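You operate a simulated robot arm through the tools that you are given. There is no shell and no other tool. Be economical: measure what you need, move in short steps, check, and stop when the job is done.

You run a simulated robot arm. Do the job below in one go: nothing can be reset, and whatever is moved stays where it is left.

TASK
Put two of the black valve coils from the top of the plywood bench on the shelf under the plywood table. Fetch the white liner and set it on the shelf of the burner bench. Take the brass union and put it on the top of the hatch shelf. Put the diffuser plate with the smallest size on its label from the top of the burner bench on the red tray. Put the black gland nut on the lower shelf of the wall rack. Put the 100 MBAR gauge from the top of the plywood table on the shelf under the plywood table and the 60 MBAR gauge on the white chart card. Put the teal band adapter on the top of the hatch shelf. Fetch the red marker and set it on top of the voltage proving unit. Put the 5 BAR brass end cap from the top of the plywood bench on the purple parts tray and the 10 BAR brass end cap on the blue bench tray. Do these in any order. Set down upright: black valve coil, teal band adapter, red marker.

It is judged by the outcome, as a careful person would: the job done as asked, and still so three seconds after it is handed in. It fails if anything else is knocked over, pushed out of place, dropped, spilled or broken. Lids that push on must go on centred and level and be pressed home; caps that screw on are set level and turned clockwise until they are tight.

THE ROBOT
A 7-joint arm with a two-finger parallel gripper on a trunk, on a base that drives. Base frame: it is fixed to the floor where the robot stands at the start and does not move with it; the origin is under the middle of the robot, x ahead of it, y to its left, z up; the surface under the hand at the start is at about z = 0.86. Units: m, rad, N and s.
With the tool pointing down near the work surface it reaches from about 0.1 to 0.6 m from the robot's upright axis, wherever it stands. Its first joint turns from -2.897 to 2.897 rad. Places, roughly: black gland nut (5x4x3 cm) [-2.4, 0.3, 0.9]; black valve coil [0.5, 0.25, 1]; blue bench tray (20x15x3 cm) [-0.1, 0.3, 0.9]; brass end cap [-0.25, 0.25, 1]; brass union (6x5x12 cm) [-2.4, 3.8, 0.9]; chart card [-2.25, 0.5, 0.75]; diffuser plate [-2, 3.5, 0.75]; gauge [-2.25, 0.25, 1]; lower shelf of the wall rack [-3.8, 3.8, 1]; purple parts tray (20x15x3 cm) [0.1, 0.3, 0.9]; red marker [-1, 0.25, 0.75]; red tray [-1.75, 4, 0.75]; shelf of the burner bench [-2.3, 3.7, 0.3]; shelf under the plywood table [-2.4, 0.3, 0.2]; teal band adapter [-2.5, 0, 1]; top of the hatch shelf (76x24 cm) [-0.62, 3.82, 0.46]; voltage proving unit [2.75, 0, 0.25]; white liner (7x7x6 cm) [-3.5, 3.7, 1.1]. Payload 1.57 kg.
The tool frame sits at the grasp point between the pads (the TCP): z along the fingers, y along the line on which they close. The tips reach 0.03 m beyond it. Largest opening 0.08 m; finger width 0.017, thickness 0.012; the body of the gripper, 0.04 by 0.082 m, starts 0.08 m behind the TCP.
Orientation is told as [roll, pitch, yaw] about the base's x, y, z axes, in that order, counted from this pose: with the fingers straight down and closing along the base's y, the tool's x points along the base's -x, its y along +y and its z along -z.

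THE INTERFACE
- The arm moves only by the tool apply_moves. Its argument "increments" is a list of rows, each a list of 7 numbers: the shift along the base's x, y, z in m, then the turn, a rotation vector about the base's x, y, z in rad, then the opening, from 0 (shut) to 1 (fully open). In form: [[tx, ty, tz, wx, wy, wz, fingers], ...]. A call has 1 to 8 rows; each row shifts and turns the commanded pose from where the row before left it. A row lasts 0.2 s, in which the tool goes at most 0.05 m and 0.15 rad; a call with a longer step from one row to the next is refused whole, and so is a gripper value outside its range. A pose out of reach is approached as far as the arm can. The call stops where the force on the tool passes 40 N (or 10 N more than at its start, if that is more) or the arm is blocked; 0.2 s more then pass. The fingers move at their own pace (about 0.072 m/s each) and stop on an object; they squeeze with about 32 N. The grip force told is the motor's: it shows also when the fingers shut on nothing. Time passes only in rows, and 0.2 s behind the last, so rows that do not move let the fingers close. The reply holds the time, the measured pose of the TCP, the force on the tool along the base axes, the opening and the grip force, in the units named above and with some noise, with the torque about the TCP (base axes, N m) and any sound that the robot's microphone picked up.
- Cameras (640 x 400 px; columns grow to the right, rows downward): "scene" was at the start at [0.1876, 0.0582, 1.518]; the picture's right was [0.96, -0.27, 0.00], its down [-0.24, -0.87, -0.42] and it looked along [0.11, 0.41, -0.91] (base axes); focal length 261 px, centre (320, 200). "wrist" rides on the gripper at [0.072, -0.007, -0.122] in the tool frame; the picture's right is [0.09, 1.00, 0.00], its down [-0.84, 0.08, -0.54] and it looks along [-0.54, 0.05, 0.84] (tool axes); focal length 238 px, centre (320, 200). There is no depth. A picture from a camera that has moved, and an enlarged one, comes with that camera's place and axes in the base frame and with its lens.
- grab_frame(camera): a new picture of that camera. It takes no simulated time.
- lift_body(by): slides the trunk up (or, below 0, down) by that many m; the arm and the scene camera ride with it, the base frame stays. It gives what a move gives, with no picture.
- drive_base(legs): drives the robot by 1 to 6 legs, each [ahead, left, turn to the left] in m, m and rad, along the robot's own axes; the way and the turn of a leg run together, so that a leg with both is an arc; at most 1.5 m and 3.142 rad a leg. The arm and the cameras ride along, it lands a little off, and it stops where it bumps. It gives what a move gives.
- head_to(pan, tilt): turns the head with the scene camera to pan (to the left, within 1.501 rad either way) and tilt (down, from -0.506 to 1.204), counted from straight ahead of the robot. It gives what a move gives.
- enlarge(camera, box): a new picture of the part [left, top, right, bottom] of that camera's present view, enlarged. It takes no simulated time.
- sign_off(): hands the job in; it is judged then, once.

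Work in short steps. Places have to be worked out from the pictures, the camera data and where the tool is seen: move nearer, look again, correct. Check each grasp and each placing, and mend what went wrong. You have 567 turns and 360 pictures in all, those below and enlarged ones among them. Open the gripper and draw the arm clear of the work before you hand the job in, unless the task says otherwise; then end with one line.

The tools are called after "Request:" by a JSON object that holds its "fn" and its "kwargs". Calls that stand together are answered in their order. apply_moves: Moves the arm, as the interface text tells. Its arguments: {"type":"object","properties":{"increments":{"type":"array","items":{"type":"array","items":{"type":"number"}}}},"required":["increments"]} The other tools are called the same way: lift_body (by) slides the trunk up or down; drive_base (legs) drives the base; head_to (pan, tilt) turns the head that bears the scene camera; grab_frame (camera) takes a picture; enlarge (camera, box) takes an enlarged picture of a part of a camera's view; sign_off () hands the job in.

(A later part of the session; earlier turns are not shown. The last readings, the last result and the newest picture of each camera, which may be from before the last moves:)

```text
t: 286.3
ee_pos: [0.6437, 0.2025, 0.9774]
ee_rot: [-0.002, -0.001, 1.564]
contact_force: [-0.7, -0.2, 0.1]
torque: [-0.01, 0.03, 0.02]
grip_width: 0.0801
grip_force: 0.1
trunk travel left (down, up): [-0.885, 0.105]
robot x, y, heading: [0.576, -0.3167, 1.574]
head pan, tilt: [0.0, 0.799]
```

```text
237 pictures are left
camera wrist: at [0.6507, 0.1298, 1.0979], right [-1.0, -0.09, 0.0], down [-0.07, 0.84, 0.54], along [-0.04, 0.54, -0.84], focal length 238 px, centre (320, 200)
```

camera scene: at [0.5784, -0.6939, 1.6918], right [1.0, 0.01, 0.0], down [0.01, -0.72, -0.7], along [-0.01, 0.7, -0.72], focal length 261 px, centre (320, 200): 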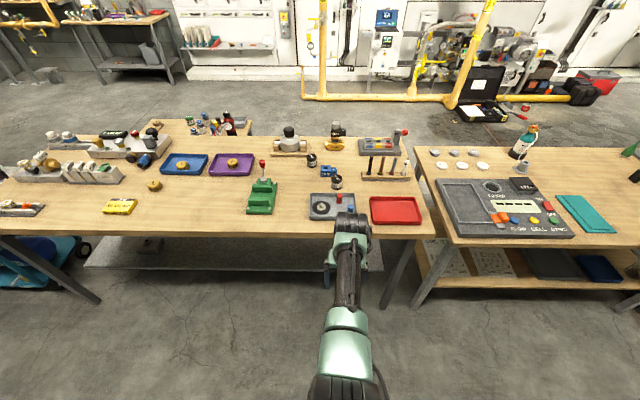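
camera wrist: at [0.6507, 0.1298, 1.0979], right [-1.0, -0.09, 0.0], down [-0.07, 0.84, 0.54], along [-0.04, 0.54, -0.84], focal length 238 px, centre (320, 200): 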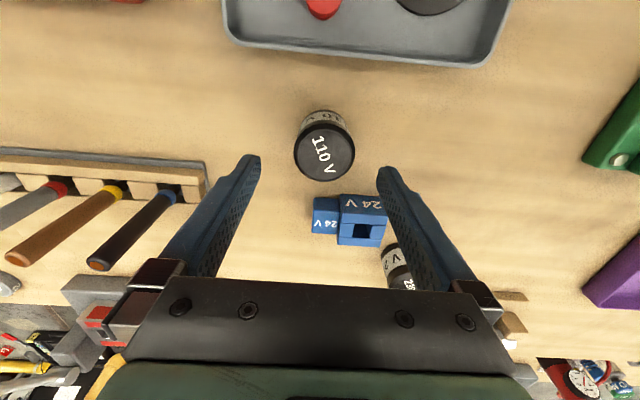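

Aligned. Lower with the trunk 0.075, then grip.

Request:
{"fn": "lift_body", "kwargs": {"by": -0.075}}

Request:
{"fn": "apply_moves", "kwargs": {"increments": [[-0.001, 0, 0, 0, 0, 0, 0], [0, 0, 0, 0, 0, 0, 0], [0, 0, 0, 0, 0, 0, 0]]}}

Request:
{"fn": "apply_moves", "kwargs": {"increments": [[0, 0, 0.045, 0, 0, 0, 0], [0, 0, 0.045, 0, 0, 0, 0], [0, 0, 0.045, 0, 0, 0, 0], [0, 0, 0.045, 0, 0, 0, 0]]}}

Request:
{"fn": "grab_frame", "kwargs": {"camera": "wrist"}}

```text
t: 287.4
ee_pos: [0.6447, 0.2013, 0.9032]
ee_rot: [-0.004, -0.002, 1.564]
contact_force: [0.5, 0.8, 0.5]
torque: [0.03, -0.02, -0.01]
grip_width: 0.08
grip_force: 0.0
trunk travel left (down, up): [-0.81, 0.18]
robot x, y, heading: [0.5748, -0.3172, 1.571]
head pan, tilt: [0.0, 0.799]
```

```text
t: 288.2
ee_pos: [0.6413, 0.2027, 0.9028]
ee_rot: [-0.001, -0.001, 1.563]
contact_force: [0.5, 0.0, -0.4]
torque: [-0.02, -0.04, 0.0]
grip_width: 0.0507
grip_force: 31.8
trunk travel left (down, up): [-0.81, 0.18]
robot x, y, heading: [0.5773, -0.3166, 1.576]
head pan, tilt: [0.0, 0.799]
```

```text
t: 289.2
ee_pos: [0.6427, 0.2079, 1.0803]
ee_rot: [-0.009, -0.018, 1.563]
contact_force: [0.8, -0.3, -3.5]
torque: [0.03, 0.03, 0.0]
grip_width: 0.0506
grip_force: 31.5
out of reach, approached as far as the arm can: row 4
trunk travel left (down, up): [-0.81, 0.18]
robot x, y, heading: [0.5794, -0.3179, 1.57]
head pan, tilt: [0.0, 0.799]
```

```text
236 pictures are left
camera wrist: at [0.6487, 0.133, 1.2], right [-1.0, -0.08, -0.01], down [-0.08, 0.83, 0.56], along [-0.04, 0.56, -0.83], focal length 238 px, centre (320, 200)
```

wrist: 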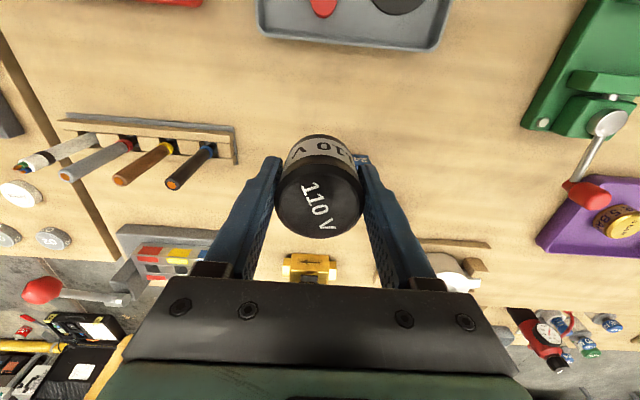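

Held. Back out and drive to the plywood table for coil 2.

Request:
{"fn": "drive_base", "kwargs": {"legs": [[-0.6, 0, 0], [0, 1.5, 0]]}}

Request:
{"fn": "drive_base", "kwargs": {"legs": [[0, 1.5, 0]]}}

Request:
{"fn": "lift_body", "kwargs": {"by": -0.4}}

Request:
{"fn": "lift_body", "kwargs": {"by": -0.25}}

Request:
{"fn": "grab_frame", "kwargs": {"camera": "scene"}}

```text
t: 299.7
ee_pos: [-0.8346, -0.4099, 1.0801]
ee_rot: [-0.008, -0.019, 1.551]
contact_force: [0.6, 0.2, -2.2]
torque: [0.01, 0.01, 0.02]
grip_width: 0.0507
grip_force: 31.6
trunk travel left (down, up): [-0.81, 0.18]
robot x, y, heading: [-0.912, -0.9349, 1.564]
head pan, tilt: [0.0, 0.799]
```

```text
t: 307.1
ee_pos: [-2.3517, -0.4264, 1.0806]
ee_rot: [-0.009, -0.02, 1.597]
contact_force: [-0.9, -0.1, -3.5]
torque: [0.01, -0.03, 0.04]
grip_width: 0.0505
grip_force: 31.4
trunk travel left (down, up): [-0.81, 0.18]
robot x, y, heading: [-2.4008, -0.9542, 1.609]
head pan, tilt: [0.0, 0.799]
```

```text
t: 310.9
ee_pos: [-2.3513, -0.4272, 0.6807]
ee_rot: [-0.01, -0.02, 1.597]
contact_force: [-0.2, -0.3, -2.7]
torque: [-0.01, 0.03, -0.01]
grip_width: 0.0505
grip_force: 31.7
trunk travel left (down, up): [-0.41, 0.58]
robot x, y, heading: [-2.3995, -0.9566, 1.607]
head pan, tilt: [0.0, 0.799]
```

```text
t: 313.5
ee_pos: [-2.3504, -0.4267, 0.4301]
ee_rot: [-0.008, -0.02, 1.598]
contact_force: [0.2, -0.1, -2.0]
torque: [0.0, -0.04, 0.07]
grip_width: 0.0506
grip_force: 32.1
trunk travel left (down, up): [-0.16, 0.83]
robot x, y, heading: [-2.3998, -0.9497, 1.607]
head pan, tilt: [0.0, 0.799]
```

```text
235 pictures are left
camera scene: at [-2.4086, -0.705, 0.9268], right [1.0, 0.04, 0.0], down [0.03, -0.72, -0.7], along [-0.03, 0.7, -0.72], focal length 261 px, centre (320, 200)
```

scene: 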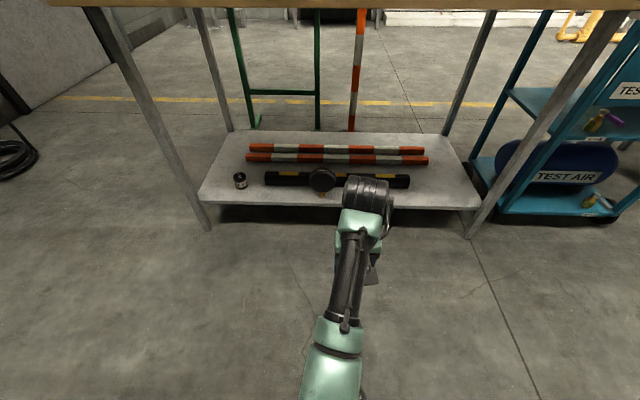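

Gauge and coil 1 are fine on the shelf. I'll put coil 2 right of the gauge at x≈-2.25. Level the tool, lower, and drive in.

Request:
{"fn": "apply_moves", "kwargs": {"increments": [[0, 0.0, -0.03, 0.007, 0.02, 0, 0], [0, 0, -0.04, 0, 0, 0, 0], [0, 0, -0.035, 0, 0, 0, 0]]}}

Request:
{"fn": "drive_base", "kwargs": {"legs": [[0.0, -0.1, -0.03], [0.35, 0, 0]]}}

Request:
{"fn": "grab_frame", "kwargs": {"camera": "wrist"}}

```text
t: 314.3
ee_pos: [-2.3488, -0.4258, 0.3258]
ee_rot: [0.011, -0.027, 1.597]
contact_force: [0.1, 0.2, -1.7]
torque: [-0.02, 0.0, 0.05]
grip_width: 0.0504
grip_force: 31.9
trunk travel left (down, up): [-0.16, 0.83]
robot x, y, heading: [-2.4011, -0.9566, 1.61]
head pan, tilt: [0.0, 0.799]
```

```text
t: 317.3
ee_pos: [-2.2373, -0.0736, 0.3266]
ee_rot: [0.011, -0.027, 1.566]
contact_force: [0.6, 0.5, -3.1]
torque: [-0.04, 0.0, -0.01]
grip_width: 0.0505
grip_force: 32.0
trunk travel left (down, up): [-0.16, 0.83]
robot x, y, heading: [-2.3036, -0.6021, 1.572]
head pan, tilt: [0.0, 0.799]
```

```text
234 pictures are left
camera wrist: at [-2.2278, -0.1505, 0.4451], right [-1.0, -0.09, 0.01], down [-0.07, 0.82, 0.57], along [-0.06, 0.56, -0.82], focal length 238 px, centre (320, 200)
```

wrist: 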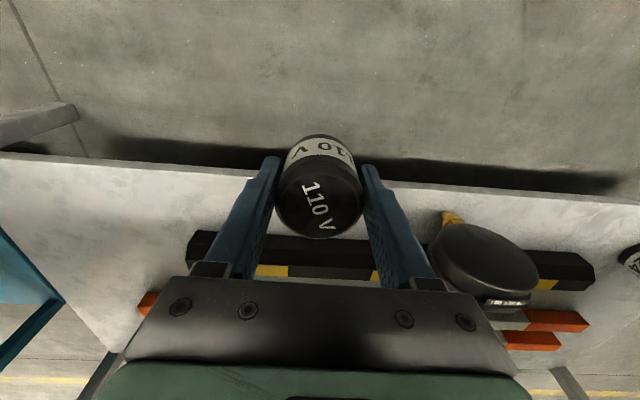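

Correct the small tilt, then drive in 0.115 m.

Request:
{"fn": "apply_moves", "kwargs": {"increments": [[-0.01, 0, 0, -0.027, -0.011, 0, 0]]}}

Request:
{"fn": "drive_base", "kwargs": {"legs": [[0.118, 0, 0]]}}

Request:
{"fn": "grab_frame", "kwargs": {"camera": "wrist"}}

```text
t: 317.7
ee_pos: [-2.2474, -0.0743, 0.3249]
ee_rot: [-0.001, 0.0, 1.567]
contact_force: [1.1, 1.2, -3.4]
torque: [-0.02, 0.02, -0.01]
grip_width: 0.0506
grip_force: 32.0
trunk travel left (down, up): [-0.16, 0.83]
robot x, y, heading: [-2.3044, -0.6044, 1.579]
head pan, tilt: [0.0, 0.799]
```

```text
t: 318.9
ee_pos: [-2.2477, 0.0437, 0.3261]
ee_rot: [-0.001, -0.001, 1.57]
contact_force: [-0.4, -0.2, -2.5]
torque: [-0.03, 0.0, -0.02]
grip_width: 0.0502
grip_force: 31.8
trunk travel left (down, up): [-0.16, 0.83]
robot x, y, heading: [-2.3058, -0.4866, 1.582]
head pan, tilt: [0.0, 0.799]
```

```text
233 pictures are left
camera wrist: at [-2.2401, -0.0288, 0.4468], right [-1.0, -0.09, 0.0], down [-0.08, 0.84, 0.54], along [-0.05, 0.54, -0.84], focal length 238 px, centre (320, 200)
```

wrist: 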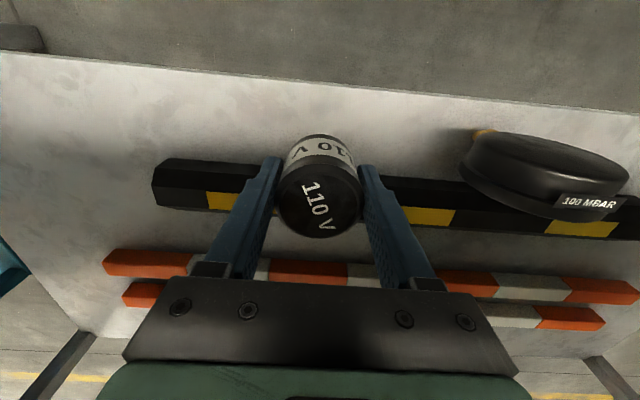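

Strip is y≈0..0.10 here. Lower.

Request:
{"fn": "apply_moves", "kwargs": {"increments": [[0, 0.004, -0.03, 0, 0, 0, 0], [0, 0, -0.03, 0, 0, 0, 0], [0, 0, -0.03, 0, 0, 0, 0], [0, 0, -0.006, 0, 0, 0, 0]]}}

Request:
{"fn": "apply_moves", "kwargs": {"increments": [[0, 0, -0.003, 0, 0, 0, 0], [0, 0, -0.003, 0, 0, 0, 0], [0, 0, -0.002, 0, 0, 0, 0], [0, 0, 0, 0, 0, 0, 0]]}}

```text
t: 319.9
ee_pos: [-2.2469, 0.0503, 0.2295]
ee_rot: [-0.001, -0.001, 1.568]
contact_force: [0.1, -0.1, -3.3]
torque: [0.01, 0.04, -0.02]
grip_width: 0.0503
grip_force: 32.3
trunk travel left (down, up): [-0.16, 0.83]
robot x, y, heading: [-2.3105, -0.488, 1.581]
head pan, tilt: [0.0, 0.799]
```

```text
t: 320.9
ee_pos: [-2.2475, 0.0476, 0.2227]
ee_rot: [-0.001, -0.001, 1.569]
contact_force: [-0.7, -0.9, 1.0]
torque: [-0.07, -0.06, -0.02]
grip_width: 0.0504
grip_force: 32.4
trunk travel left (down, up): [-0.16, 0.83]
robot x, y, heading: [-2.3052, -0.4832, 1.581]
head pan, tilt: [0.0, 0.799]
```

Light contact. Release and rise.

Request:
{"fn": "apply_moves", "kwargs": {"increments": [[0, 0, 0, 0, 0, 0, 0.9], [0, 0, 0, 0, 0, 0, 0.9], [0, 0, 0.03, 0, 0, 0, 0.9], [0, 0, 0.04, 0, 0, 0, 0.9], [0, 0, 0.04, 0, 0, 0, 0.9]]}}

Request:
{"fn": "grab_frame", "kwargs": {"camera": "wrist"}}

```text
t: 322.1
ee_pos: [-2.2487, 0.0486, 0.3333]
ee_rot: [0.001, -0.001, 1.568]
contact_force: [-0.4, -0.2, 0.8]
torque: [-0.02, -0.01, 0.03]
grip_width: 0.072
grip_force: 0.1
trunk travel left (down, up): [-0.16, 0.83]
robot x, y, heading: [-2.3041, -0.4861, 1.581]
head pan, tilt: [0.0, 0.799]
```

```text
232 pictures are left
camera wrist: at [-2.2412, -0.0246, 0.4542], right [-1.0, -0.09, 0.0], down [-0.08, 0.84, 0.54], along [-0.05, 0.54, -0.84], focal length 238 px, centre (320, 200)
```

wrist: 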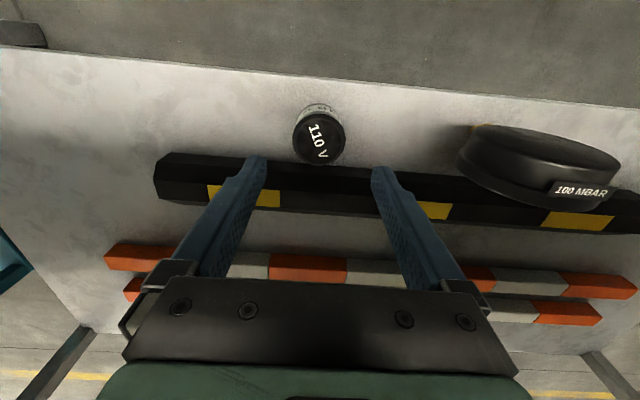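

Coil 2 is placed. Back out, raise the trunk, and go for the teal adapter at ≈(-2.52,0.075).

Request:
{"fn": "drive_base", "kwargs": {"legs": [[-0.45, -0.15, 0]]}}

Request:
{"fn": "lift_body", "kwargs": {"by": 0.4}}

Request:
{"fn": "lift_body", "kwargs": {"by": 0.4}}

Request:
{"fn": "drive_base", "kwargs": {"legs": [[0, 0.4, 0]]}}

Request:
{"fn": "grab_frame", "kwargs": {"camera": "scene"}}

```text
t: 324.9
ee_pos: [-2.0878, -0.392, 0.3326]
ee_rot: [0.0, -0.001, 1.565]
contact_force: [0.2, -0.7, 0.7]
torque: [-0.02, 0.0, 0.03]
grip_width: 0.072
grip_force: 0.0
trunk travel left (down, up): [-0.16, 0.83]
robot x, y, heading: [-2.1472, -0.9249, 1.574]
head pan, tilt: [0.0, 0.799]
```

```text
t: 328.8
ee_pos: [-2.0894, -0.3906, 0.7328]
ee_rot: [0.0, 0.0, 1.563]
contact_force: [0.4, -0.4, 0.6]
torque: [-0.01, 0.02, 0.01]
grip_width: 0.0722
grip_force: 0.0
trunk travel left (down, up): [-0.56, 0.43]
robot x, y, heading: [-2.1444, -0.9239, 1.573]
head pan, tilt: [0.0, 0.799]
```

```text
t: 332.6
ee_pos: [-2.0878, -0.3918, 1.1326]
ee_rot: [0.001, 0.0, 1.562]
contact_force: [-0.1, -0.1, 1.0]
torque: [-0.04, 0.04, -0.04]
grip_width: 0.0718
grip_force: 0.0
trunk travel left (down, up): [-0.96, 0.03]
robot x, y, heading: [-2.1462, -0.9226, 1.578]
head pan, tilt: [0.0, 0.799]
```

```text
t: 335.1
ee_pos: [-2.4935, -0.3935, 1.1332]
ee_rot: [-0.001, 0.002, 1.562]
contact_force: [0.1, -0.1, 0.0]
torque: [0.02, 0.03, -0.01]
grip_width: 0.0717
grip_force: 0.1
trunk travel left (down, up): [-0.96, 0.03]
robot x, y, heading: [-2.5517, -0.9238, 1.58]
head pan, tilt: [0.0, 0.799]
```

```text
231 pictures are left
camera scene: at [-2.5517, -0.6746, 1.7268], right [1.0, 0.0, 0.0], down [0.0, -0.72, -0.7], along [0.0, 0.7, -0.72], focal length 261 px, centre (320, 200)
```

scene: 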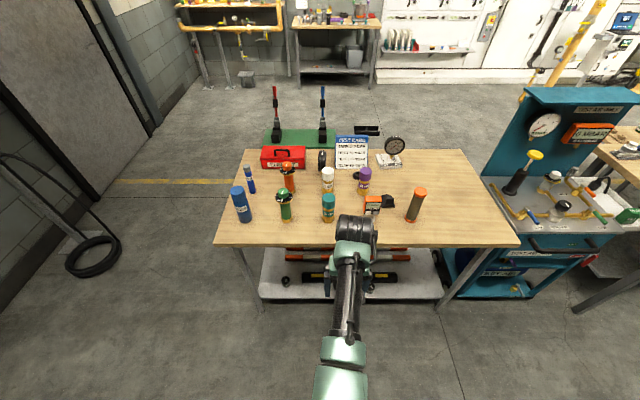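

Drive forward 0.38 m and look with the wrist camera.

Request:
{"fn": "drive_base", "kwargs": {"legs": [[0.38, 0, 0]]}}

Request:
{"fn": "grab_frame", "kwargs": {"camera": "wrist"}}

```text
t: 337.5
ee_pos: [-2.5017, -0.0178, 1.1334]
ee_rot: [0.0, 0.0, 1.572]
contact_force: [-0.8, 0.7, 0.0]
torque: [0.0, 0.04, 0.02]
grip_width: 0.0719
grip_force: 0.0
trunk travel left (down, up): [-0.96, 0.03]
robot x, y, heading: [-2.5571, -0.5501, 1.585]
head pan, tilt: [0.0, 0.799]
```

```text
230 pictures are left
camera wrist: at [-2.4936, -0.0907, 1.2541], right [-1.0, -0.09, 0.0], down [-0.08, 0.84, 0.54], along [-0.05, 0.54, -0.84], focal length 238 px, centre (320, 200)
```

wrist: 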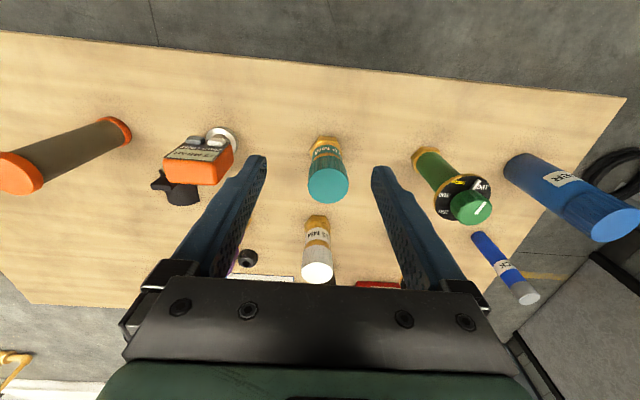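

Teal adapter at ≈(-2.515,0.05), top z≈1.0. Drive 0.15 forward then retract the hand over it.

Request:
{"fn": "drive_base", "kwargs": {"legs": [[0.15, 0, 0]]}}

Request:
{"fn": "apply_moves", "kwargs": {"increments": [[-0.006, -0.04, 0, 0, 0, 0, 1], [-0.006, -0.04, 0, 0, 0, 0, 1]]}}

Request:
{"fn": "grab_frame", "kwargs": {"camera": "wrist"}}

```text
t: 338.9
ee_pos: [-2.5034, 0.1253, 1.1342]
ee_rot: [0.0, -0.002, 1.573]
contact_force: [0.6, -0.6, -0.8]
torque: [-0.01, -0.01, -0.01]
grip_width: 0.0719
grip_force: 0.0
trunk travel left (down, up): [-0.96, 0.03]
robot x, y, heading: [-2.5564, -0.4057, 1.579]
head pan, tilt: [0.0, 0.799]
```

```text
t: 339.5
ee_pos: [-2.517, 0.0457, 1.1345]
ee_rot: [0.001, 0.0, 1.572]
contact_force: [-0.5, -0.2, 0.1]
torque: [0.0, -0.02, -0.01]
grip_width: 0.0798
grip_force: 0.1
trunk travel left (down, up): [-0.96, 0.03]
robot x, y, heading: [-2.5546, -0.4061, 1.584]
head pan, tilt: [0.0, 0.799]
```

```text
229 pictures are left
camera wrist: at [-2.5084, -0.0276, 1.254], right [-1.0, -0.09, 0.0], down [-0.08, 0.84, 0.54], along [-0.05, 0.54, -0.84], focal length 238 px, centre (320, 200)
```

wrist: 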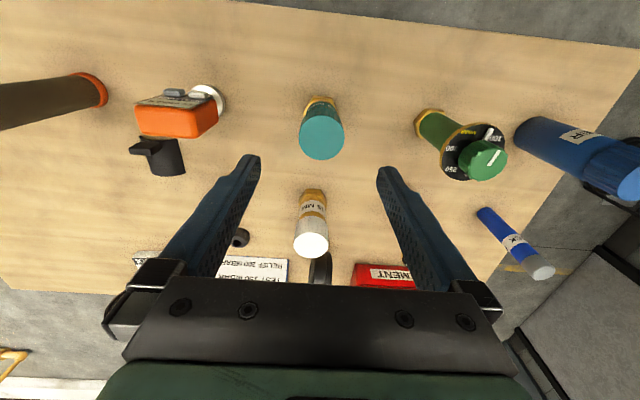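

Top centre ≈(-2.518,0.058). Shift +1.2 cm and descend.

Request:
{"fn": "apply_moves", "kwargs": {"increments": [[0, 0.012, -0.04, 0, 0, 0, 1], [0, 0, -0.04, 0, 0, 0, 1]]}}

Request:
{"fn": "grab_frame", "kwargs": {"camera": "wrist"}}

```text
t: 340.1
ee_pos: [-2.5161, 0.0582, 1.0518]
ee_rot: [0.0, -0.001, 1.572]
contact_force: [-0.8, 0.2, 0.1]
torque: [0.01, -0.02, -0.01]
grip_width: 0.0799
grip_force: 0.0
trunk travel left (down, up): [-0.96, 0.03]
robot x, y, heading: [-2.5609, -0.4068, 1.577]
head pan, tilt: [0.0, 0.799]
```

```text
228 pictures are left
camera wrist: at [-2.508, -0.0146, 1.1724], right [-1.0, -0.09, 0.0], down [-0.08, 0.84, 0.54], along [-0.05, 0.54, -0.84], focal length 238 px, centre (320, 200)
```

wrist: 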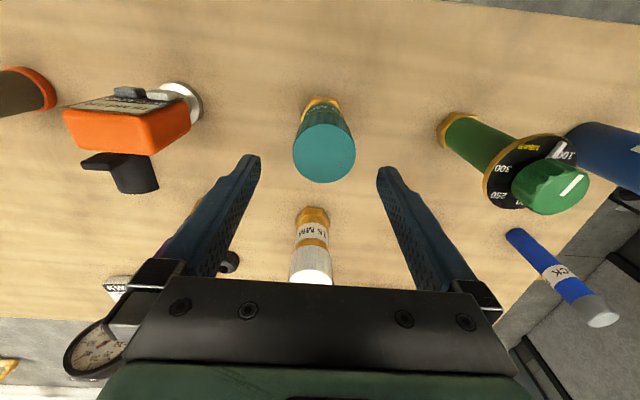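

Aligned within 3 mm. Descend to z≈0.965, grip, lift.

Request:
{"fn": "apply_moves", "kwargs": {"increments": [[-0.001, -0.002, -0.045, 0, 0, 0, 1], [0, 0, -0.04, 0, 0, 0, 1], [0, 0, 0, 0, 0, 0, 0], [0, 0, 0, 0, 0, 0, 0], [0, 0, 0, 0, 0, 0, 0]]}}

Request:
{"fn": "apply_moves", "kwargs": {"increments": [[0, 0, 0.045, 0, 0, 0, 0], [0, 0, 0.045, 0, 0, 0, 0], [0, 0, 0.045, 0, 0, 0, 0], [0, 0, 0.045, 0, 0, 0, 0]]}}

Request:
{"fn": "grab_frame", "kwargs": {"camera": "wrist"}}

```text
t: 341.3
ee_pos: [-2.5153, 0.0573, 0.97]
ee_rot: [-0.002, -0.001, 1.572]
contact_force: [-2.0, 0.3, -1.1]
torque: [0.01, 0.07, -0.02]
grip_width: 0.0539
grip_force: 32.4
trunk travel left (down, up): [-0.96, 0.03]
robot x, y, heading: [-2.5572, -0.4073, 1.579]
head pan, tilt: [0.0, 0.799]
```

```text
t: 342.3
ee_pos: [-2.5173, 0.0569, 1.1484]
ee_rot: [-0.001, 0.0, 1.571]
contact_force: [-0.7, 0.3, -3.1]
torque: [-0.03, 0.01, 0.01]
grip_width: 0.0529
grip_force: 32.0
trunk travel left (down, up): [-0.96, 0.03]
robot x, y, heading: [-2.5584, -0.4072, 1.585]
head pan, tilt: [0.0, 0.799]
```

```text
227 pictures are left
camera wrist: at [-2.5087, -0.0154, 1.2694], right [-1.0, -0.09, 0.0], down [-0.08, 0.84, 0.54], along [-0.05, 0.54, -0.84], focal length 238 px, centre (320, 200)
```

wrist: 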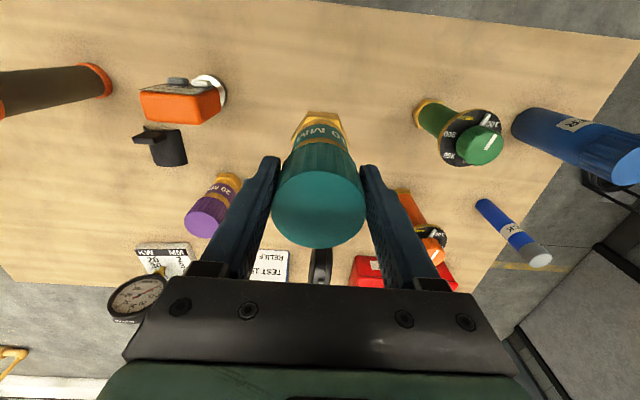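

Teal adapter held. Back out and take the western way round: left 0.95 m, then north.

Request:
{"fn": "drive_base", "kwargs": {"legs": [[-0.52, 0, 0], [0, 0.95, 0]]}}

Request:
{"fn": "head_to", "kwargs": {"pan": 0.0, "tilt": 0.6}}

Request:
{"fn": "grab_frame", "kwargs": {"camera": "scene"}}

```text
t: 350.0
ee_pos: [-3.4567, -0.451, 1.1474]
ee_rot: [-0.002, 0.001, 1.52]
contact_force: [-0.8, 0.3, -3.1]
torque: [0.0, 0.01, 0.02]
grip_width: 0.053
grip_force: 32.3
trunk travel left (down, up): [-0.96, 0.03]
robot x, y, heading: [-3.5237, -0.9106, 1.53]
head pan, tilt: [0.0, 0.799]
```

```text
t: 350.7
ee_pos: [-3.4562, -0.4528, 1.1491]
ee_rot: [0.001, 0.001, 1.52]
contact_force: [0.1, 0.3, -3.9]
torque: [-0.01, -0.03, 0.0]
grip_width: 0.053
grip_force: 31.8
trunk travel left (down, up): [-0.96, 0.03]
robot x, y, heading: [-3.5239, -0.914, 1.529]
head pan, tilt: [0.0, 0.6]
```

```text
226 pictures are left
camera scene: at [-3.5096, -0.6547, 1.7435], right [1.0, -0.04, 0.0], down [-0.02, -0.57, -0.82], along [0.03, 0.82, -0.57], focal length 261 px, centre (320, 200)
```

scene: 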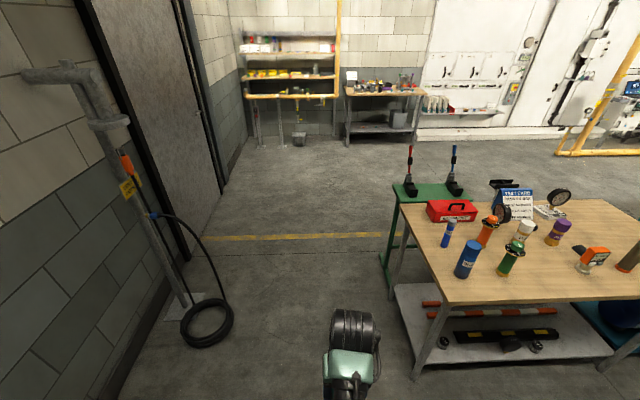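

The passage is clear. Straighten and drive north 2.9 m.

Request:
{"fn": "drive_base", "kwargs": {"legs": [[0, 0.04, 0.05], [1.5, 0, 0], [1.4, 0, 0]]}}

Request:
{"fn": "grab_frame", "kwargs": {"camera": "scene"}}

```text
t: 364.9
ee_pos: [-3.5858, 2.3986, 1.1482]
ee_rot: [0.0, 0.001, 1.587]
contact_force: [0.6, -0.5, -3.3]
torque: [0.0, 0.01, 0.01]
grip_width: 0.0531
grip_force: 32.3
trunk travel left (down, up): [-0.96, 0.03]
robot x, y, heading: [-3.6169, 1.9318, 1.603]
head pan, tilt: [0.0, 0.6]
```

```text
225 pictures are left
camera scene: at [-3.6255, 2.1911, 1.7437], right [1.0, 0.03, 0.0], down [0.02, -0.56, -0.83], along [-0.02, 0.82, -0.56], focal length 261 px, centre (320, 200)
```

scene: 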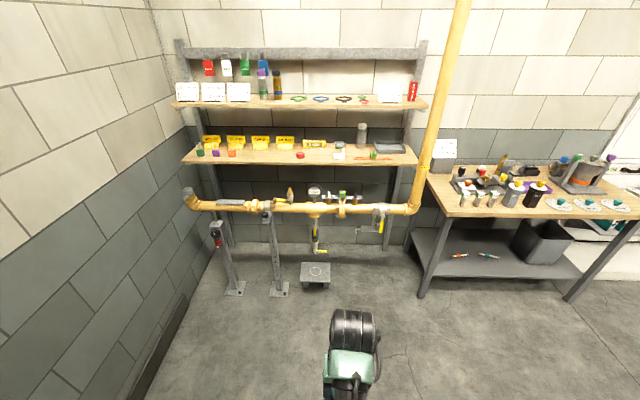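

Here I see the wall rack and burner bench; zoom to identify items.

Request:
{"fn": "enlarge", "kwargs": {"camera": "scene", "box": [160, 40, 440, 180]}}

Request:
{"fn": "enlarge", "kwargs": {"camera": "scene", "box": [410, 130, 640, 300]}}

```text
2.29 times, centred on (300, 110) of scene
camera zoom: at [-3.6255, 2.1911, 1.7437], right [1.0, 0.03, 0.0], down [0.02, -0.56, -0.83], along [-0.02, 0.82, -0.56], focal length 596 px, centre (366, 406)
```

zoom: 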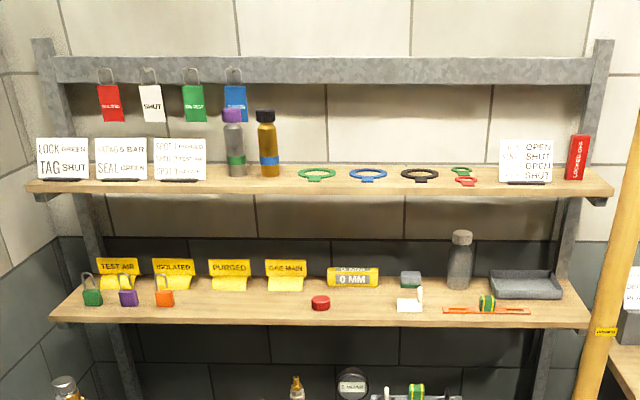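

```text
2.35 times, centred on (525, 215) of scene
camera zoom: at [-3.6255, 2.1911, 1.7437], right [1.0, 0.03, 0.0], down [0.02, -0.56, -0.83], along [-0.02, 0.82, -0.56], focal length 614 px, centre (-162, 165)
```

zoom: 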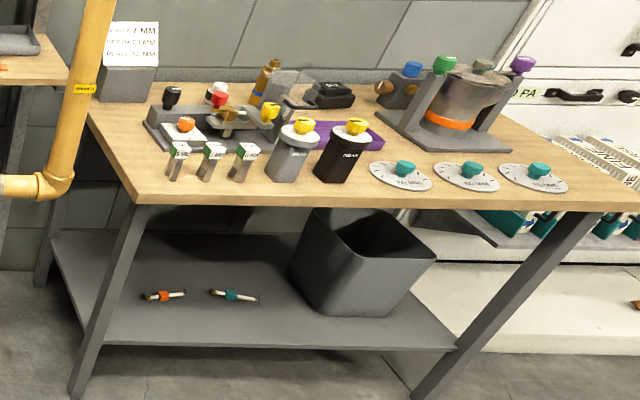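

Burner bench, liner, discs located. Now carry the teal adapter east to the hatch shelf.

Request:
{"fn": "drive_base", "kwargs": {"legs": [[0, -0.05, -0.03], [0, -1.5, 0], [0, -1.3, 0]]}}

Request:
{"fn": "grab_frame", "kwargs": {"camera": "scene"}}

```text
t: 378.9
ee_pos: [-0.7707, 2.4654, 1.1479]
ee_rot: [0.0, 0.001, 1.582]
contact_force: [-0.9, -0.1, -2.9]
torque: [-0.05, -0.02, -0.02]
grip_width: 0.0528
grip_force: 32.0
trunk travel left (down, up): [-0.96, 0.03]
robot x, y, heading: [-0.806, 2.0035, 1.596]
head pan, tilt: [0.0, 0.6]
```

```text
222 pictures are left
camera scene: at [-0.8114, 2.2595, 1.7436], right [1.0, 0.02, 0.0], down [0.01, -0.56, -0.82], along [-0.02, 0.82, -0.57], focal length 261 px, centre (320, 200)
```

scene: 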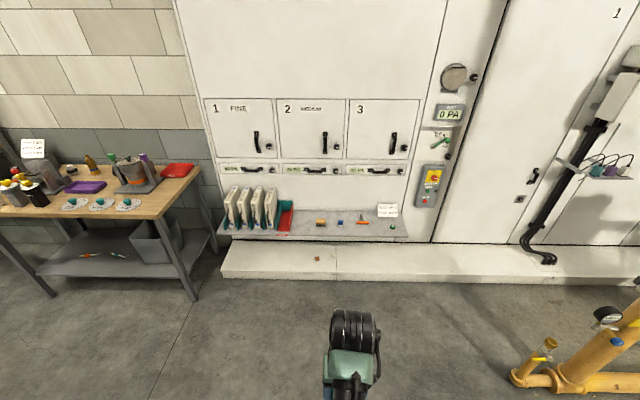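

Request:
{"fn": "enlarge", "kwargs": {"camera": "scene", "box": [200, 140, 430, 290]}}

Request:
{"fn": "enlarge", "kwargs": {"camera": "scene", "box": [0, 120, 220, 300]}}

```text
2.67 times, centred on (315, 215) of scene
camera zoom: at [-0.8114, 2.2595, 1.7436], right [1.0, 0.02, 0.0], down [0.01, -0.56, -0.82], along [-0.02, 0.82, -0.57], focal length 696 px, centre (333, 160)
```

zoom: 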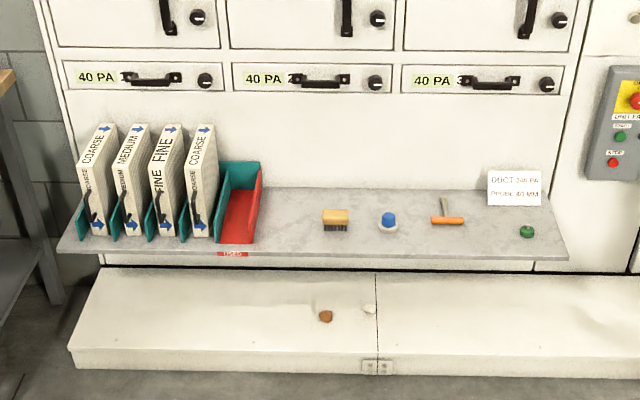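

```text
2.22 times, centred on (110, 210) of scene
camera zoom: at [-0.8114, 2.2595, 1.7436], right [1.0, 0.02, 0.0], down [0.01, -0.56, -0.82], along [-0.02, 0.82, -0.57], focal length 580 px, centre (787, 178)
```

zoom: 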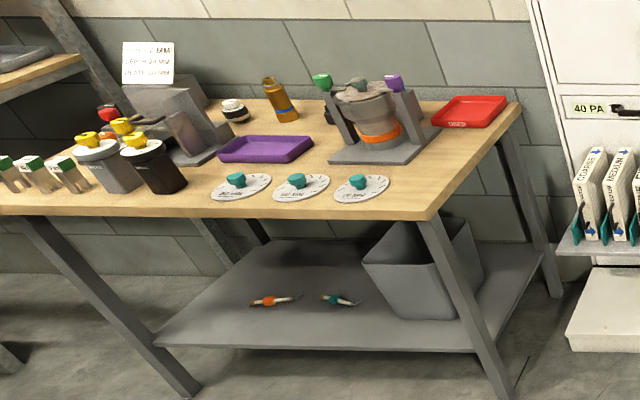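

The hatch shelf has free spots: one right of the red box (x≈-0.97), one near the right end (x≈-0.40). Drive closer and lower the trunk.

Request:
{"fn": "drive_base", "kwargs": {"legs": [[0.85, 0.2, -0.02]]}}

Request:
{"fn": "lift_body", "kwargs": {"by": -0.4}}

Request:
{"fn": "grab_frame", "kwargs": {"camera": "scene"}}

Request:
{"fn": "grab_frame", "kwargs": {"camera": "wrist"}}

```text
t: 383.5
ee_pos: [-0.9746, 3.3114, 1.1488]
ee_rot: [-0.003, 0.0, 1.566]
contact_force: [-0.1, -0.4, -3.2]
torque: [-0.03, 0.01, -0.01]
grip_width: 0.053
grip_force: 31.8
trunk travel left (down, up): [-0.96, 0.03]
robot x, y, heading: [-1.02, 2.8468, 1.574]
head pan, tilt: [0.0, 0.6]
```

```text
t: 387.3
ee_pos: [-0.9754, 3.3117, 0.7497]
ee_rot: [0.0, -0.001, 1.565]
contact_force: [-0.1, -0.6, -2.8]
torque: [0.01, -0.02, 0.0]
grip_width: 0.0529
grip_force: 32.2
trunk travel left (down, up): [-0.56, 0.43]
robot x, y, heading: [-1.019, 2.8504, 1.571]
head pan, tilt: [0.0, 0.6]
```

```text
219 pictures are left
camera scene: at [-1.0192, 3.1069, 1.3436], right [1.0, 0.0, 0.0], down [0.0, -0.57, -0.82], along [0.0, 0.82, -0.57], focal length 261 px, centre (320, 200)
```

scene: 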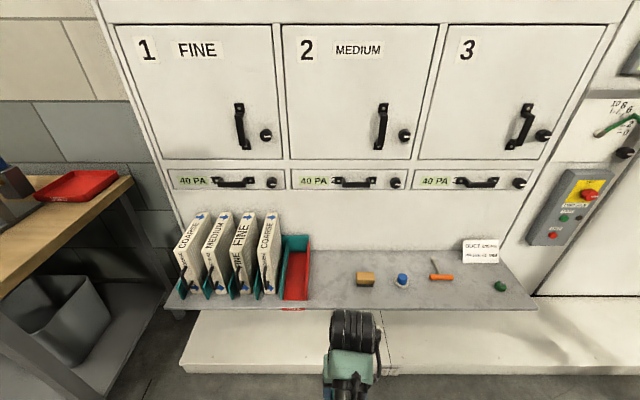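

```text
218 pictures are left
camera wrist: at [-0.9673, 3.2391, 0.8686], right [-1.0, -0.09, 0.0], down [-0.07, 0.84, 0.54], along [-0.05, 0.54, -0.84], focal length 238 px, centre (320, 200)
```

wrist: 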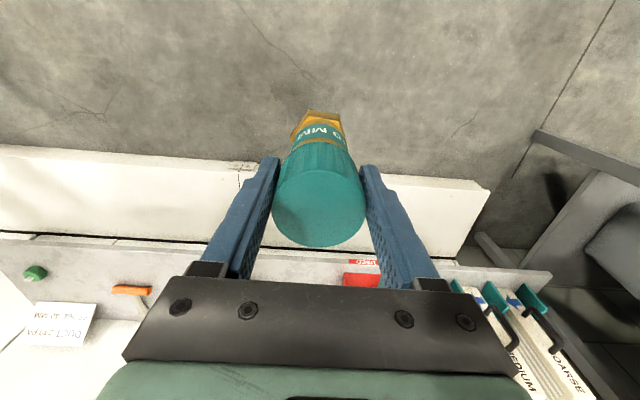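

Gap between the red box and brush is x≈-1.07..-0.87. Lower another 0.08 and drive forward 0.3 m, then look.

Request:
{"fn": "lift_body", "kwargs": {"by": -0.08}}

Request:
{"fn": "drive_base", "kwargs": {"legs": [[0.32, 0, 0]]}}

Request:
{"fn": "grab_frame", "kwargs": {"camera": "wrist"}}

Request:
{"fn": "grab_frame", "kwargs": {"camera": "scene"}}

```text
t: 388.5
ee_pos: [-0.9748, 3.3099, 0.668]
ee_rot: [0.0, -0.002, 1.564]
contact_force: [-0.2, 0.3, -3.2]
torque: [-0.02, 0.01, -0.01]
grip_width: 0.053
grip_force: 32.0
trunk travel left (down, up): [-0.48, 0.51]
robot x, y, heading: [-1.0167, 2.8466, 1.575]
head pan, tilt: [0.0, 0.6]
```

```text
t: 390.6
ee_pos: [-0.9779, 3.6404, 0.6665]
ee_rot: [0.0, 0.001, 1.566]
contact_force: [-0.3, 0.4, -4.0]
torque: [-0.04, -0.02, 0.02]
grip_width: 0.0531
grip_force: 32.3
trunk travel left (down, up): [-0.48, 0.51]
robot x, y, heading: [-1.0198, 3.1706, 1.57]
head pan, tilt: [0.0, 0.6]
```

```text
217 pictures are left
camera wrist: at [-0.9708, 3.5686, 0.7884], right [-1.0, -0.09, 0.0], down [-0.07, 0.84, 0.54], along [-0.05, 0.54, -0.84], focal length 238 px, centre (320, 200)
```

wrist: 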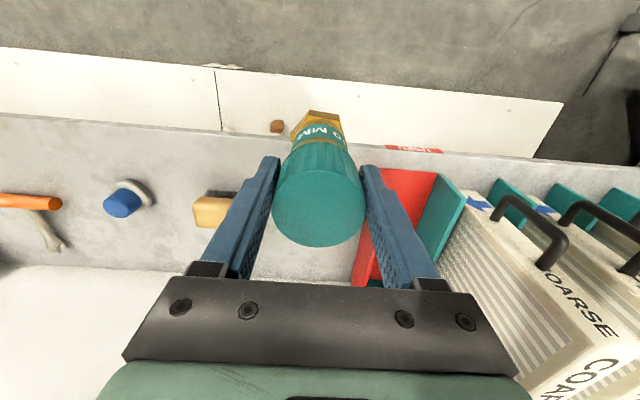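

```text
216 pictures are left
camera scene: at [-1.0222, 3.4363, 1.2635], right [1.0, 0.01, 0.0], down [0.0, -0.57, -0.82], along [-0.01, 0.82, -0.57], focal length 261 px, centre (320, 200)
```

scene: 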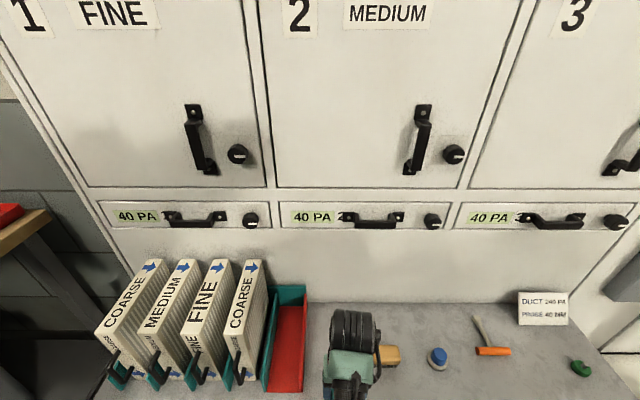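

Front edge at y≈3.69; gap centre x≈-0.96. Move the base forward 0.09 and shift the hand 1.5 cm right.

Request:
{"fn": "drive_base", "kwargs": {"legs": [[0.1, -0.012, 0]]}}

Request:
{"fn": "grab_frame", "kwargs": {"camera": "wrist"}}

Request:
{"fn": "grab_frame", "kwargs": {"camera": "scene"}}

```text
t: 391.8
ee_pos: [-0.9675, 3.7387, 0.6672]
ee_rot: [0.0, 0.002, 1.565]
contact_force: [0.4, -0.2, -3.4]
torque: [-0.04, 0.03, 0.05]
grip_width: 0.0529
grip_force: 31.8
trunk travel left (down, up): [-0.48, 0.51]
robot x, y, heading: [-1.0098, 3.2809, 1.581]
head pan, tilt: [0.0, 0.6]
```

```text
215 pictures are left
camera wrist: at [-0.9594, 3.6665, 0.7882], right [-1.0, -0.09, 0.0], down [-0.07, 0.84, 0.54], along [-0.05, 0.54, -0.84], focal length 238 px, centre (320, 200)
```

wrist: 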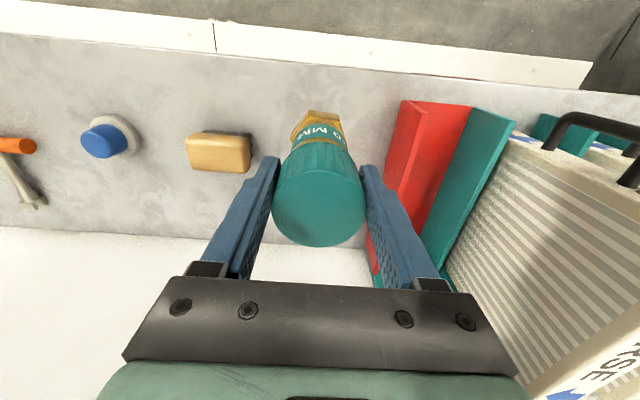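

```text
214 pictures are left
camera scene: at [-1.0109, 3.5345, 1.2634], right [1.0, 0.01, 0.0], down [0.0, -0.57, -0.82], along [-0.01, 0.82, -0.57], focal length 261 px, centre (320, 200)
```

scene: 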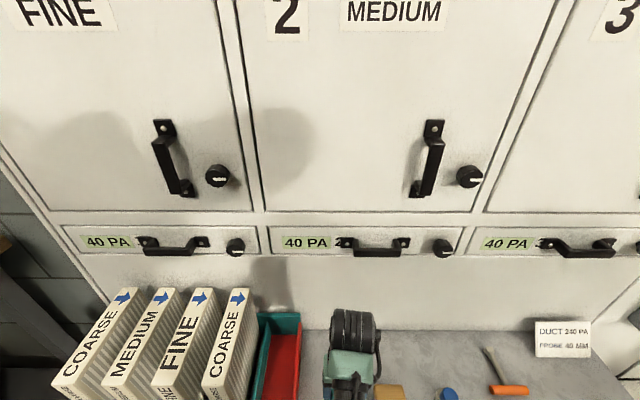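

Lower slowly onto the shelf.

Request:
{"fn": "apply_moves", "kwargs": {"increments": [[0.003, 0.003, -0.02, 0, 0, 0, 0], [0, 0, -0.02, 0, 0, 0, 0], [0, 0, -0.01, 0, 0, 0, 0]]}}

Request:
{"fn": "grab_frame", "kwargs": {"camera": "wrist"}}

```text
t: 392.6
ee_pos: [-0.9659, 3.7419, 0.6181]
ee_rot: [0.001, 0.002, 1.568]
contact_force: [0.2, 0.7, -3.1]
torque: [0.04, 0.01, -0.01]
grip_width: 0.0529
grip_force: 32.1
trunk travel left (down, up): [-0.48, 0.51]
robot x, y, heading: [-1.0102, 3.2701, 1.572]
head pan, tilt: [0.0, 0.6]
```

```text
213 pictures are left
camera wrist: at [-0.9574, 3.6687, 0.7382], right [-1.0, -0.09, 0.0], down [-0.07, 0.84, 0.54], along [-0.05, 0.54, -0.84], focal length 238 px, centre (320, 200)
```

wrist: 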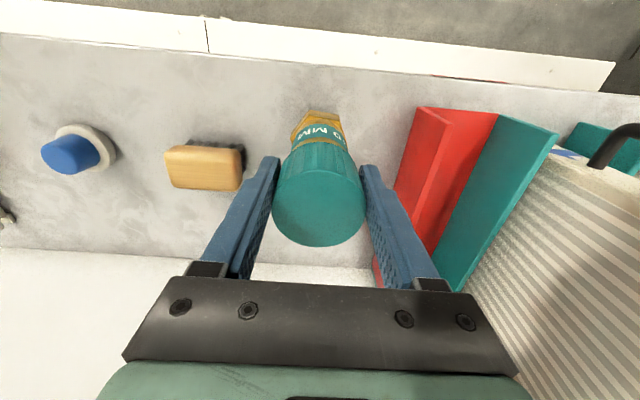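

Request:
{"fn": "apply_moves", "kwargs": {"increments": [[0, 0, -0.008, 0, 0, 0, 0], [0, 0, -0.008, 0, 0, 0, 0], [0, 0, -0.005, 0, 0, 0, 0], [0, 0, -0.005, 0, 0, 0, 0], [0, 0, 0, 0, 0, 0, 0]]}}

```text
t: 393.8
ee_pos: [-0.9631, 3.7417, 0.5915]
ee_rot: [0.002, 0.001, 1.567]
contact_force: [-0.6, -0.1, -4.1]
torque: [-0.01, -0.02, 0.0]
grip_width: 0.0531
grip_force: 31.7
trunk travel left (down, up): [-0.48, 0.51]
robot x, y, heading: [-1.0078, 3.2797, 1.574]
head pan, tilt: [0.0, 0.6]
```

Request:
{"fn": "apply_moves", "kwargs": {"increments": [[0, 0, -0.005, 0, 0, 0, 0], [0, 0, -0.005, 0, 0, 0, 0], [0, 0, -0.004, 0, 0, 0, 0], [0, 0, 0, 0, 0, 0, 0]]}}

Request:
{"fn": "enlarge", "kwargs": {"camera": "wrist", "box": [220, 60, 420, 260]}}

```text
t: 394.8
ee_pos: [-0.9636, 3.7412, 0.5796]
ee_rot: [0.001, -0.002, 1.57]
contact_force: [-0.7, -4.1, 10.5]
torque: [-0.16, 0.08, 0.01]
grip_width: 0.0527
grip_force: 32.3
trunk travel left (down, up): [-0.48, 0.51]
robot x, y, heading: [-1.0145, 3.2739, 1.574]
head pan, tilt: [0.0, 0.6]
```

```text
2.00 times, centred on (320, 160) of wrist
camera zoom: at [-0.9569, 3.6694, 0.7002], right [-1.0, -0.09, 0.0], down [-0.07, 0.84, 0.54], along [-0.05, 0.54, -0.84], focal length 477 px, centre (320, 280)
```

zoom: 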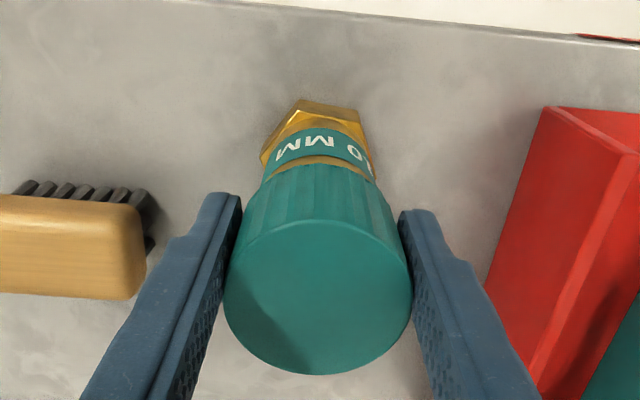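

Contact (10 N). Release and rise.

Request:
{"fn": "apply_moves", "kwargs": {"increments": [[0, 0, 0.001, 0, 0, 0, 0], [0, 0, 0, 0, 0, 0, 0.85], [0, 0, 0, 0, 0, 0, 0.85], [0, 0, 0.03, 0, 0, 0, 0.85], [0, 0, 0.04, 0, 0, 0, 0.85], [0, 0, 0.04, 0, 0, 0, 0.85]]}}

Request:
{"fn": "grab_frame", "kwargs": {"camera": "wrist"}}

```text
t: 396.2
ee_pos: [-0.9636, 3.745, 0.6895]
ee_rot: [0.0, 0.002, 1.568]
contact_force: [-0.1, -0.5, 0.6]
torque: [-0.01, 0.03, 0.0]
grip_width: 0.0677
grip_force: 0.0
trunk travel left (down, up): [-0.48, 0.51]
robot x, y, heading: [-1.007, 3.2746, 1.579]
head pan, tilt: [0.0, 0.6]
```

```text
211 pictures are left
camera wrist: at [-0.9564, 3.6718, 0.8099], right [-1.0, -0.09, 0.0], down [-0.07, 0.84, 0.54], along [-0.05, 0.54, -0.84], focal length 238 px, centre (320, 200)
```

wrist: 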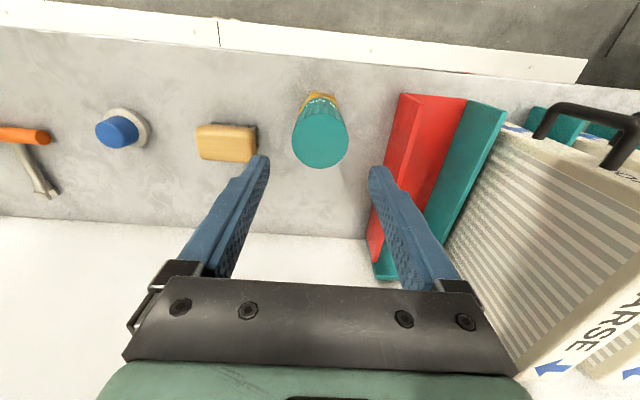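

Teal adapter stands on the hatch shelf. Back out, raise the trunk, and move to the burner bench.

Request:
{"fn": "drive_base", "kwargs": {"legs": [[-0.75, 0, 0]]}}

Request:
{"fn": "lift_body", "kwargs": {"by": 0.4}}

Request:
{"fn": "drive_base", "kwargs": {"legs": [[0, 1.0, 0]]}}

Request:
{"fn": "head_to", "kwargs": {"pan": 0.0, "tilt": 0.75}}

Request:
{"fn": "grab_frame", "kwargs": {"camera": "scene"}}

```text
t: 400.3
ee_pos: [-0.9553, 2.9878, 0.6889]
ee_rot: [-0.002, 0.0, 1.538]
contact_force: [-0.3, 0.6, -0.3]
torque: [-0.01, 0.01, -0.01]
grip_width: 0.0678
grip_force: 0.0
trunk travel left (down, up): [-0.48, 0.51]
robot x, y, heading: [-1.0167, 2.5224, 1.544]
head pan, tilt: [0.0, 0.6]
```

```text
t: 404.1
ee_pos: [-0.9555, 2.9877, 1.0892]
ee_rot: [0.0, 0.0, 1.539]
contact_force: [0.5, 0.6, -0.4]
torque: [0.0, -0.02, 0.01]
grip_width: 0.0682
grip_force: 0.0
trunk travel left (down, up): [-0.88, 0.11]
robot x, y, heading: [-1.0162, 2.5206, 1.545]
head pan, tilt: [0.0, 0.6]
```

```text
t: 409.3
ee_pos: [-1.974, 2.9938, 1.0889]
ee_rot: [-0.003, 0.001, 1.568]
contact_force: [-0.1, 0.5, 0.0]
torque: [-0.01, -0.02, -0.02]
grip_width: 0.0678
grip_force: 0.1
trunk travel left (down, up): [-0.88, 0.11]
robot x, y, heading: [-2.0175, 2.5238, 1.578]
head pan, tilt: [0.0, 0.6]
```

```text
t: 410.0
ee_pos: [-1.9748, 2.9952, 1.0885]
ee_rot: [0.001, 0.001, 1.57]
contact_force: [0.4, -0.1, 0.0]
torque: [0.02, -0.02, -0.05]
grip_width: 0.0679
grip_force: 0.1
trunk travel left (down, up): [-0.88, 0.11]
robot x, y, heading: [-2.0185, 2.5226, 1.578]
head pan, tilt: [0.0, 0.75]
```

```text
210 pictures are left
camera scene: at [-2.0209, 2.7779, 1.6508], right [1.0, 0.01, 0.0], down [0.01, -0.68, -0.73], along [-0.01, 0.73, -0.68], focal length 261 px, centre (320, 200)
```

scene: 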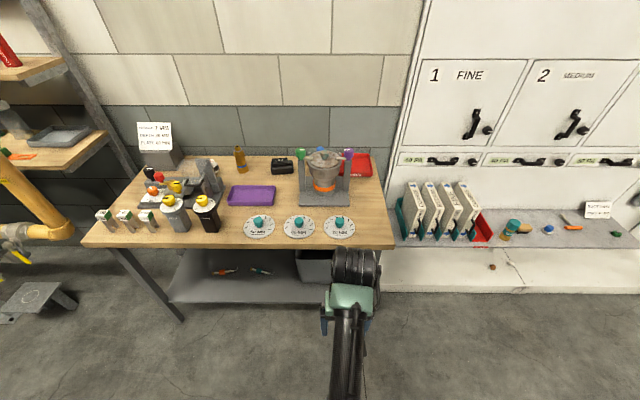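

Request:
{"fn": "enlarge", "kwargs": {"camera": "scene", "box": [220, 130, 400, 260]}}

Request:
{"fn": "enlarge", "kwargs": {"camera": "scene", "box": [80, 110, 280, 260]}}

```text
3.08 times, centred on (310, 195) of scene
camera zoom: at [-2.0209, 2.7779, 1.6508], right [1.0, 0.01, 0.0], down [0.01, -0.68, -0.73], along [-0.01, 0.73, -0.68], focal length 803 px, centre (351, 215)
```

zoom: 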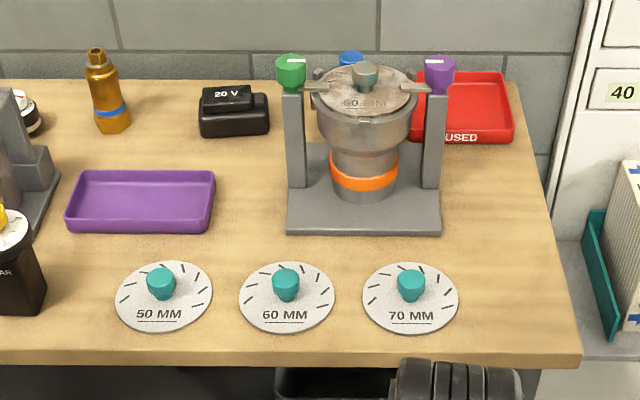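

```text
2.67 times, centred on (180, 185) of scene
camera zoom: at [-2.0209, 2.7779, 1.6508], right [1.0, 0.01, 0.0], down [0.01, -0.68, -0.73], along [-0.01, 0.73, -0.68], focal length 696 px, centre (693, 240)
```

zoom: 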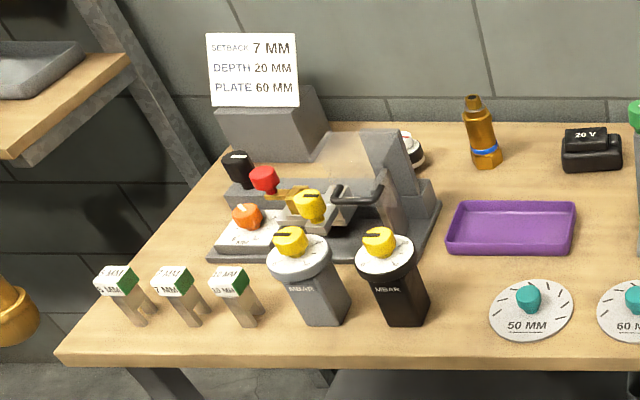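

The plates are 50/60/70 MM: 50 MM is the smallest, at ≈(-2.27,3.475); the union is at ≈(-2.43,3.85); bench z≈0.84. First the union: raise the hand and approach.

Request:
{"fn": "apply_moves", "kwargs": {"increments": [[0, 0, 0.04, 0, 0, 0, 1], [0, 0, 0.04, 0, 0, 0, 1]]}}

Request:
{"fn": "drive_base", "kwargs": {"legs": [[0, 0.42, 0], [0.5, 0, 0]]}}

Request:
{"fn": "grab_frame", "kwargs": {"camera": "wrist"}}

Request:
{"fn": "grab_frame", "kwargs": {"camera": "scene"}}

```text
t: 410.6
ee_pos: [-1.9759, 2.9948, 1.1672]
ee_rot: [-0.007, -0.001, 1.575]
contact_force: [0.6, -1.4, -0.9]
torque: [0.06, 0.07, -0.03]
grip_width: 0.0799
grip_force: 0.0
trunk travel left (down, up): [-0.88, 0.11]
robot x, y, heading: [-2.0211, 2.5256, 1.578]
head pan, tilt: [0.0, 0.75]
```

```text
t: 415.8
ee_pos: [-2.4042, 3.4869, 1.1658]
ee_rot: [0.001, 0.0, 1.571]
contact_force: [0.2, 0.7, -0.5]
torque: [0.02, 0.02, 0.01]
grip_width: 0.0799
grip_force: 0.1
trunk travel left (down, up): [-0.88, 0.11]
robot x, y, heading: [-2.4479, 3.0175, 1.586]
head pan, tilt: [0.0, 0.75]
```

```text
207 pictures are left
camera wrist: at [-2.3964, 3.4143, 1.2866], right [-1.0, -0.09, 0.0], down [-0.08, 0.84, 0.54], along [-0.05, 0.54, -0.84], focal length 238 px, centre (320, 200)
```

wrist: 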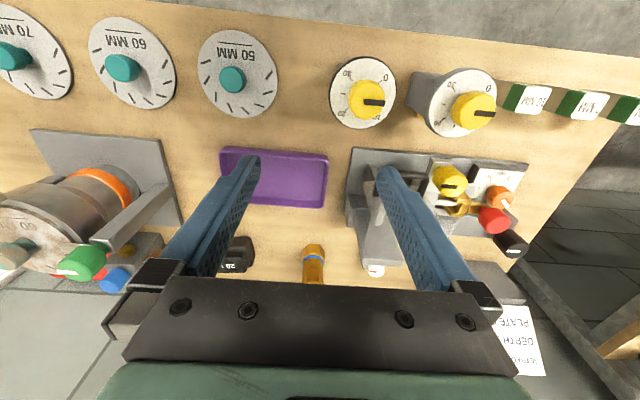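

```text
206 pictures are left
camera scene: at [-2.4505, 3.2701, 1.6509], right [1.0, 0.01, 0.0], down [0.01, -0.68, -0.73], along [-0.01, 0.73, -0.68], focal length 261 px, centre (320, 200)
```

scene: 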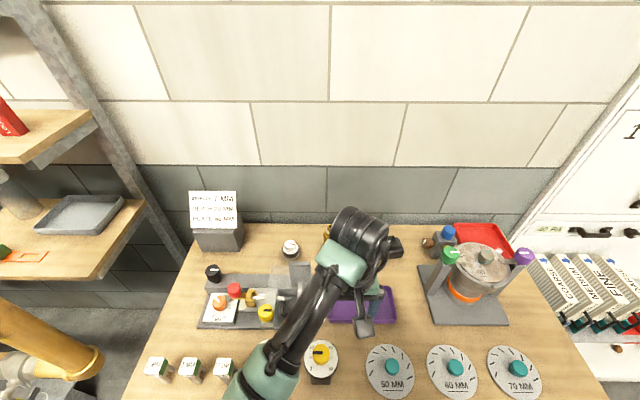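

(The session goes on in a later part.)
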